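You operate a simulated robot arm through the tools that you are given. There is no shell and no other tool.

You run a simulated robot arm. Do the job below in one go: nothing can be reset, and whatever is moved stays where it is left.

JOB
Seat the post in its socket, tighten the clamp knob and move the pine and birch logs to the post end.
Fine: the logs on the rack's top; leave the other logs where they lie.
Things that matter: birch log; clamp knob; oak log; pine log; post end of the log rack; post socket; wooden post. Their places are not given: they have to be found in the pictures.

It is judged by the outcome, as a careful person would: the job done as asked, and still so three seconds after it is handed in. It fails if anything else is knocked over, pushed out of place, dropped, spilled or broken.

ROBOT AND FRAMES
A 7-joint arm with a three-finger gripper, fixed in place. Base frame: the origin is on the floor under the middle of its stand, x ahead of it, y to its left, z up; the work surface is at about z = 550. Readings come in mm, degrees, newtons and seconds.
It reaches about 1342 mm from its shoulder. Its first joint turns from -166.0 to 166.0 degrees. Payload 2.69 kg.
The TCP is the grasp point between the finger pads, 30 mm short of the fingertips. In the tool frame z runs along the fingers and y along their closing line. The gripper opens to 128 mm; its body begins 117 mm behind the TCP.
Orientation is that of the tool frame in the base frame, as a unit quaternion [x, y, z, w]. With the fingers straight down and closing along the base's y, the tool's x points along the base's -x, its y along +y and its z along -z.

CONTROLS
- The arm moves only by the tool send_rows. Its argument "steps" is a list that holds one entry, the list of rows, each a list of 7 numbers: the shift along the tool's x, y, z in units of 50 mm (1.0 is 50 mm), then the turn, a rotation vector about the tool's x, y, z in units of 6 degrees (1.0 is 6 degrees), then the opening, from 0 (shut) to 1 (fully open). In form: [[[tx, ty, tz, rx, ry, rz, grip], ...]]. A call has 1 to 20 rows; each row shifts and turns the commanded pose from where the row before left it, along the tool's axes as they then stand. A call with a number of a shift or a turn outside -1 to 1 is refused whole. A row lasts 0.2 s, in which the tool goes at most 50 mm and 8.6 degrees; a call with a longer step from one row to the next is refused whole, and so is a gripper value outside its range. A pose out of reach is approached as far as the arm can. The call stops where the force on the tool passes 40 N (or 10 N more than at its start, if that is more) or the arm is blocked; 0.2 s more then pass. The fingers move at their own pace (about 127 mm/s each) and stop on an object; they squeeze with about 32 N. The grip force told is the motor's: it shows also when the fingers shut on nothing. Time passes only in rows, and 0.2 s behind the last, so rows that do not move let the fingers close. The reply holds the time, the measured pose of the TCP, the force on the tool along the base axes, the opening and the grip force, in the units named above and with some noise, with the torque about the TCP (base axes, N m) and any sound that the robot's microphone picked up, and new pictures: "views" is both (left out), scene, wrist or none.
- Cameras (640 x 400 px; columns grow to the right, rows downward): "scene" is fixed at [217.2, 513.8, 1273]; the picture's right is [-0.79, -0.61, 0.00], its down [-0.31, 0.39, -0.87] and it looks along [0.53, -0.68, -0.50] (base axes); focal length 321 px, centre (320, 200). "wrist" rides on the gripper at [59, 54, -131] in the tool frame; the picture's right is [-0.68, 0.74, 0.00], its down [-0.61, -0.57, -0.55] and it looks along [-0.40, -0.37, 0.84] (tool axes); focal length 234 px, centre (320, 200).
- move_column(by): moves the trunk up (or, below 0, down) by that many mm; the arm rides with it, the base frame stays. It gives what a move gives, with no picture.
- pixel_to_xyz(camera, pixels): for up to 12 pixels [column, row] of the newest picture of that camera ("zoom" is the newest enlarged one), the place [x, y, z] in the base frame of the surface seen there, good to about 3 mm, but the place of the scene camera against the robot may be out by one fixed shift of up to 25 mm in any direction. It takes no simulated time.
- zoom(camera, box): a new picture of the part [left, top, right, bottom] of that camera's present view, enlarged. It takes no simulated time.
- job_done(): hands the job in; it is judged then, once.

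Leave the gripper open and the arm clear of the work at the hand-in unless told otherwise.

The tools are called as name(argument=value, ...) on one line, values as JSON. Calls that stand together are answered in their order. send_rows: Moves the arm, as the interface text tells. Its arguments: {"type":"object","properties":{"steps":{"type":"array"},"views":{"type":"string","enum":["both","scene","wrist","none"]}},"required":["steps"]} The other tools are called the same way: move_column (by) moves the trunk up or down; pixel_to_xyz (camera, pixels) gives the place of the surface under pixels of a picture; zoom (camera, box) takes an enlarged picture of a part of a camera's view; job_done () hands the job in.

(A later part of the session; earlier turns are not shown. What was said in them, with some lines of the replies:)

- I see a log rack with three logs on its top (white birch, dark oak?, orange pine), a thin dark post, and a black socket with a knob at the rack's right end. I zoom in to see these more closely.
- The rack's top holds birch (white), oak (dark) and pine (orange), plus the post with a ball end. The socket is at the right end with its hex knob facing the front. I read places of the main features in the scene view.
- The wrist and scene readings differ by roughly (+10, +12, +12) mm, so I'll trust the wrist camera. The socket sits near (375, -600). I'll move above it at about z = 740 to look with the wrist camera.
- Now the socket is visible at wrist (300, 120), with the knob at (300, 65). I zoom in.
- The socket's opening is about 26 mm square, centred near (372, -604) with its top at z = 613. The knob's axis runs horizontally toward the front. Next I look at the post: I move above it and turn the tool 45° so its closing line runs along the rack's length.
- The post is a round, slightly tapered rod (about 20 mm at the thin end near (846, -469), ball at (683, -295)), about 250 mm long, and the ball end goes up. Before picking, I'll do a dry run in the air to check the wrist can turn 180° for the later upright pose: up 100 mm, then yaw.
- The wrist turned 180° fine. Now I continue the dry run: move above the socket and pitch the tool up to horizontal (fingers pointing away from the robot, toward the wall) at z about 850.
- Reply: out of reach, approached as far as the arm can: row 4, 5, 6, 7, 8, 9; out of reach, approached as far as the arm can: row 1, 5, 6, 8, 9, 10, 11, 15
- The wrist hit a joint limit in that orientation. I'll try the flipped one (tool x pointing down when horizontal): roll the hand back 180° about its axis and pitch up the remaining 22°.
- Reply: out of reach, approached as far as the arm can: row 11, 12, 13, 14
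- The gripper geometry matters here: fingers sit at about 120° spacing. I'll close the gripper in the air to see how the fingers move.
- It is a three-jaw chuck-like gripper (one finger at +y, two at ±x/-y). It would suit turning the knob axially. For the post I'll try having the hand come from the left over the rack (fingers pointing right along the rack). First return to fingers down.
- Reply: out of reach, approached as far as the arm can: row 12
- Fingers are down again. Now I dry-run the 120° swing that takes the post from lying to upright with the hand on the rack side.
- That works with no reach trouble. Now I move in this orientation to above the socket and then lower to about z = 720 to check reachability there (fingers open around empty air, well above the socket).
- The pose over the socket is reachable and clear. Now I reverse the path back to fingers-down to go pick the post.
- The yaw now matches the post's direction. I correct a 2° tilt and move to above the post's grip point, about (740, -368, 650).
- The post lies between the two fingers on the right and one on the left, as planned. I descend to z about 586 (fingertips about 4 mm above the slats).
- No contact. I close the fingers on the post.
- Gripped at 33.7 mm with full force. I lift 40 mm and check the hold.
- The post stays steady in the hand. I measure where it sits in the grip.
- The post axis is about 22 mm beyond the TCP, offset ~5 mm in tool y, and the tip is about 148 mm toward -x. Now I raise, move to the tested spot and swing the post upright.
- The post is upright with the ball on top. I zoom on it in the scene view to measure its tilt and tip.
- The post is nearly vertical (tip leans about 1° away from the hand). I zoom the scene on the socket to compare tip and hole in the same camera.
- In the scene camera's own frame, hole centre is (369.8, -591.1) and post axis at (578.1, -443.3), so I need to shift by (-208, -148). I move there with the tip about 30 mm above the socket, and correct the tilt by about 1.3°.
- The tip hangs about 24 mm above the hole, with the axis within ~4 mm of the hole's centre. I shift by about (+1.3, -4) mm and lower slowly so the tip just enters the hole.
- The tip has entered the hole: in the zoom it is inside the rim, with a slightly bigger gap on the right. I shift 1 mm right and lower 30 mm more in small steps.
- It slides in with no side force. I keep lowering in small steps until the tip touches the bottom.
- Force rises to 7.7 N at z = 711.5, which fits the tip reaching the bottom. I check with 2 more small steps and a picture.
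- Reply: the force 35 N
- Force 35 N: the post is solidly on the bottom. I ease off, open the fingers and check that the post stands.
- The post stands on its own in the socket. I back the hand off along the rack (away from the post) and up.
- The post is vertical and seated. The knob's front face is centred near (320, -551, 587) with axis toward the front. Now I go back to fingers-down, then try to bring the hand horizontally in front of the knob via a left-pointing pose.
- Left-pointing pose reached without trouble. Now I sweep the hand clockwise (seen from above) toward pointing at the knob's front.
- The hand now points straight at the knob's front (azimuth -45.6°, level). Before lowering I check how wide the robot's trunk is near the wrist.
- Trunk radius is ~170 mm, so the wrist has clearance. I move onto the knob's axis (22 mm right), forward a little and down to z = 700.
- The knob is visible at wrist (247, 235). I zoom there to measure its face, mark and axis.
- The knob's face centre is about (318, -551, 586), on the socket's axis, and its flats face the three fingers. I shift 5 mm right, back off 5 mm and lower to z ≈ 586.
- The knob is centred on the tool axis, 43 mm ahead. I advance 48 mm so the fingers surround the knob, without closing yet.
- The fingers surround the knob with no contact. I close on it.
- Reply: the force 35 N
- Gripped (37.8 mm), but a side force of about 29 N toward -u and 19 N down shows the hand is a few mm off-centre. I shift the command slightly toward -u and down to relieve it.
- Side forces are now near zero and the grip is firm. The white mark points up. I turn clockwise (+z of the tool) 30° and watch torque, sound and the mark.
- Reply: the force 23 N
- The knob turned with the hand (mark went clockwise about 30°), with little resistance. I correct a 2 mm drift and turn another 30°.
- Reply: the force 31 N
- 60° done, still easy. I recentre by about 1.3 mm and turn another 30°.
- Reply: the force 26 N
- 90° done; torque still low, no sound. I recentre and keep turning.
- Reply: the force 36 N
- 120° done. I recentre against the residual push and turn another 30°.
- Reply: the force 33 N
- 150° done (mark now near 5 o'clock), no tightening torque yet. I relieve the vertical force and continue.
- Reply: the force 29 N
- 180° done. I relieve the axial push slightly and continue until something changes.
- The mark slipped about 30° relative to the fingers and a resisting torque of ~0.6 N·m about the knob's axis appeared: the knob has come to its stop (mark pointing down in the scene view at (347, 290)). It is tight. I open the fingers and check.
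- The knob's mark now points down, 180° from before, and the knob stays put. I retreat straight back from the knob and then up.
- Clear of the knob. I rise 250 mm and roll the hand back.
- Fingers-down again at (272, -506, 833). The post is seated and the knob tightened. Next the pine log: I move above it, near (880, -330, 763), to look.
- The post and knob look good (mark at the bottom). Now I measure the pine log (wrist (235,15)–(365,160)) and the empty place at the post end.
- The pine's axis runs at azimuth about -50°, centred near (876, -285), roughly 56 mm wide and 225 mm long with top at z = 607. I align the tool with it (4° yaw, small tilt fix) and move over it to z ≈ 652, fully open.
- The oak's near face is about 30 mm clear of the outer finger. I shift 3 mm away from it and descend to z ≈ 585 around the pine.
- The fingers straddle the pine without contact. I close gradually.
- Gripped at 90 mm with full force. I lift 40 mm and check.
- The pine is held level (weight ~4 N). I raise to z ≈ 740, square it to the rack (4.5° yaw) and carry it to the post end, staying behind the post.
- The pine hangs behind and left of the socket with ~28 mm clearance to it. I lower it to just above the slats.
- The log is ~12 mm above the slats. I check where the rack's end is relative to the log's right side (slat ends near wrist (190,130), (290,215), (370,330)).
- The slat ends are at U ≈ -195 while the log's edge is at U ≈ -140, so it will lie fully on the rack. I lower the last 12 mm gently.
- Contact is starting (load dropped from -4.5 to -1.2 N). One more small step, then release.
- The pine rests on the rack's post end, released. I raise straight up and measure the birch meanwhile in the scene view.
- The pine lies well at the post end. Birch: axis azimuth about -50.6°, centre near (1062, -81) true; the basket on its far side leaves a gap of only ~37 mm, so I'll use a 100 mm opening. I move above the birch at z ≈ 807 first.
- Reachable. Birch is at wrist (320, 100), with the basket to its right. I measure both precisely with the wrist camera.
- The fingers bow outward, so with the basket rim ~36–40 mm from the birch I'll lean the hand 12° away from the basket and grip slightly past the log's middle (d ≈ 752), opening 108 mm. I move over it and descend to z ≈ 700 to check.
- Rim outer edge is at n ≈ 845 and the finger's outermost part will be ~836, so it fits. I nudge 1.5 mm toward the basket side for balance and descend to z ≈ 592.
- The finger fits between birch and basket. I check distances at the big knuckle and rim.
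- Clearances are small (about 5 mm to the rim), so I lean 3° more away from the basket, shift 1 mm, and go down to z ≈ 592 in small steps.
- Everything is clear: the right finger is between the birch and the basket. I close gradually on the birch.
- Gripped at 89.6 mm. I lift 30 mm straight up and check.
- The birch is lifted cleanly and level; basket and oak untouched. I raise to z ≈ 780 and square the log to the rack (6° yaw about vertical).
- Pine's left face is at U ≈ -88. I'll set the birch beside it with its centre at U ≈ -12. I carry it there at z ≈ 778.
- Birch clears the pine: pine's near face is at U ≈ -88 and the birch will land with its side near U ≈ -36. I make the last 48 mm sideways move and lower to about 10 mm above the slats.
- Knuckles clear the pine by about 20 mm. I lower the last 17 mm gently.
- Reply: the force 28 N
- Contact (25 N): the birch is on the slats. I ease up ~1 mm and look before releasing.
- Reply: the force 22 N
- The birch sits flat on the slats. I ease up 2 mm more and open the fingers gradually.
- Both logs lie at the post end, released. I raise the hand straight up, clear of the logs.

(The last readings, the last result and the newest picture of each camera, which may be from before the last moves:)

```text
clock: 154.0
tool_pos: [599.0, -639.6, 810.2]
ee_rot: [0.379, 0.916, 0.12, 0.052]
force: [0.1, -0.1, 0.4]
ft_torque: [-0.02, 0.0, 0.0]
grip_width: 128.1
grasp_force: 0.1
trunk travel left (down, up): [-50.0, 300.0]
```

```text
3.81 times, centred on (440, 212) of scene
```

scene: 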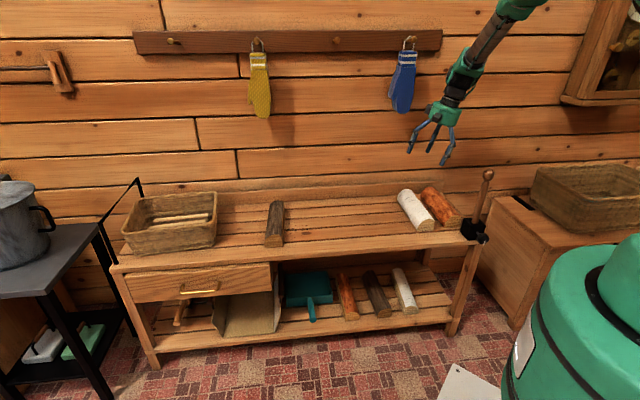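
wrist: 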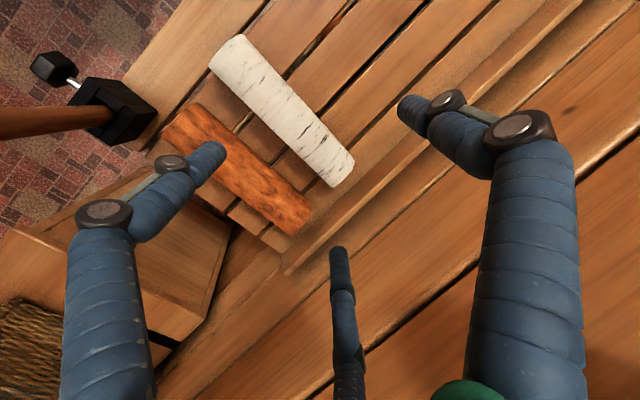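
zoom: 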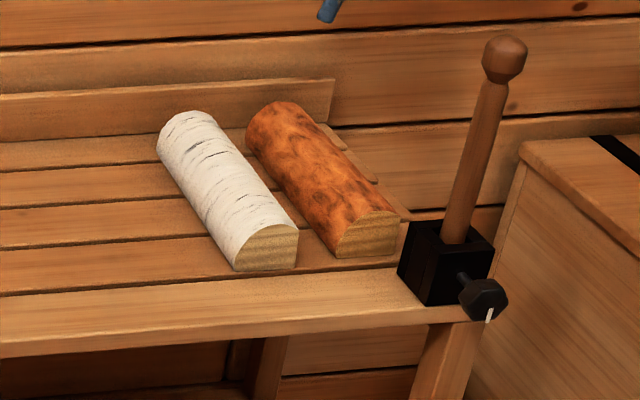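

Both logs rest side by side at the post end, post upright, knob tightened, oak and the rest untouched. I move the arm clear, back toward its start area, and level the hand.

send_rows(steps=[[[0.708, 0.612, -0.212, 0, 0, 0, 1], [0.708, 0.612, -0.212, 0, 0, 0, 1], [0.708, 0.612, -0.212, 0, 0, 0, 1], [0.708, 0.612, -0.212, 0, 0, 0, 1], [0.708, 0.612, -0.212, 0, 0, 0, 1], [0, 0, 0, 0.83, 0, 0, 1], [0, 0, 0, 0.83, 0, 0, 1], [0, 0, 0, 0.83, 0, 0, 1], [0, 0, 0, 0, 0, 0, 1], [0, 0, 0, 0, 0, 0, 1]]], views="both")

zoom(camera="scene", box=[100, 160, 510, 380])

zoom(camera="scene", box=[440, 165, 510, 250])

```text
clock: 156.2
tool_pos: [566.6, -418.7, 898.6]
ee_rot: [0.382, 0.924, 0.001, 0.001]
force: [0.2, 0.2, -1.3]
ft_torque: [-0.01, 0.03, -0.05]
grip_width: 128.0
grasp_force: 0.1
trunk travel left (down, up): [-50.0, 300.0]
```

scene: 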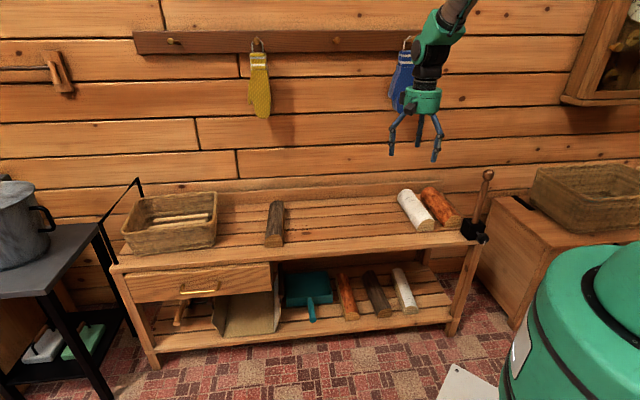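
wrist: 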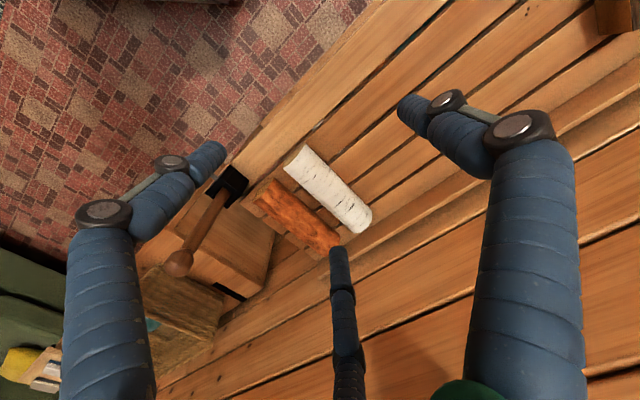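

```text
1.56 times, centred on (305, 270) of scene
```

zoom: 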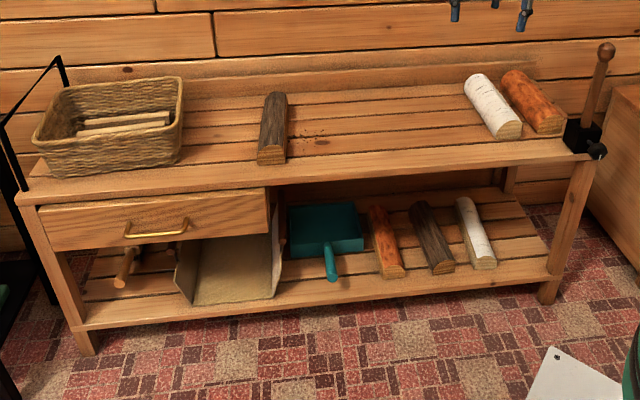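

```text
4.71 times, centred on (475, 208) of scene
```

zoom: 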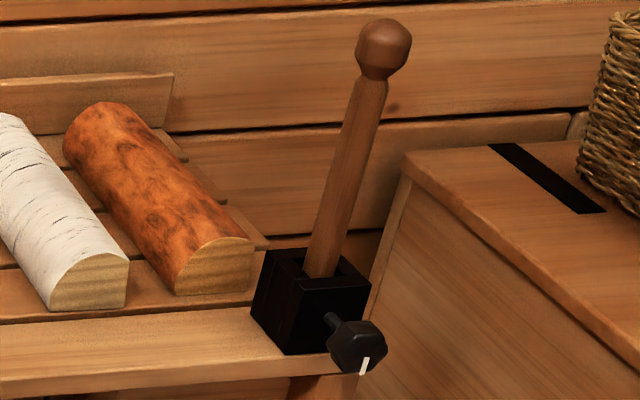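

Final check: the post is upright and seated, the knob mark points down (turned to its stop), pine and birch lie at the post end on the rack's top. The oak, the lower-shelf logs and the basket are where they were, and the open gripper is clear at (567, -419, 899). I hand the job in.

job_done()

```text
The job is handed in.
```

The job is handed in. The post is in its socket, the clamp knob is tight, and the pine and birch logs lie at the post end on the rack's top.

- **Post:** it stands upright with the ball end up. I pressed it down until it met firm resistance at about 35 N. By my estimate about 49 mm of it is inside the socket.
- **Clamp knob:** I turned it clockwise about 180° until it stopped turning and the fingers slipped on it. Its white mark now points down.
- **Logs:** the pine lies nearest the post, just behind and to the left of the socket, and the birch lies beside it. Both rest flat on the slats.
- **Everything else:** in the last pictures the oak log, the logs on the lower shelf and the basket looked unmoved.

The gripper is open and clear of the rack.
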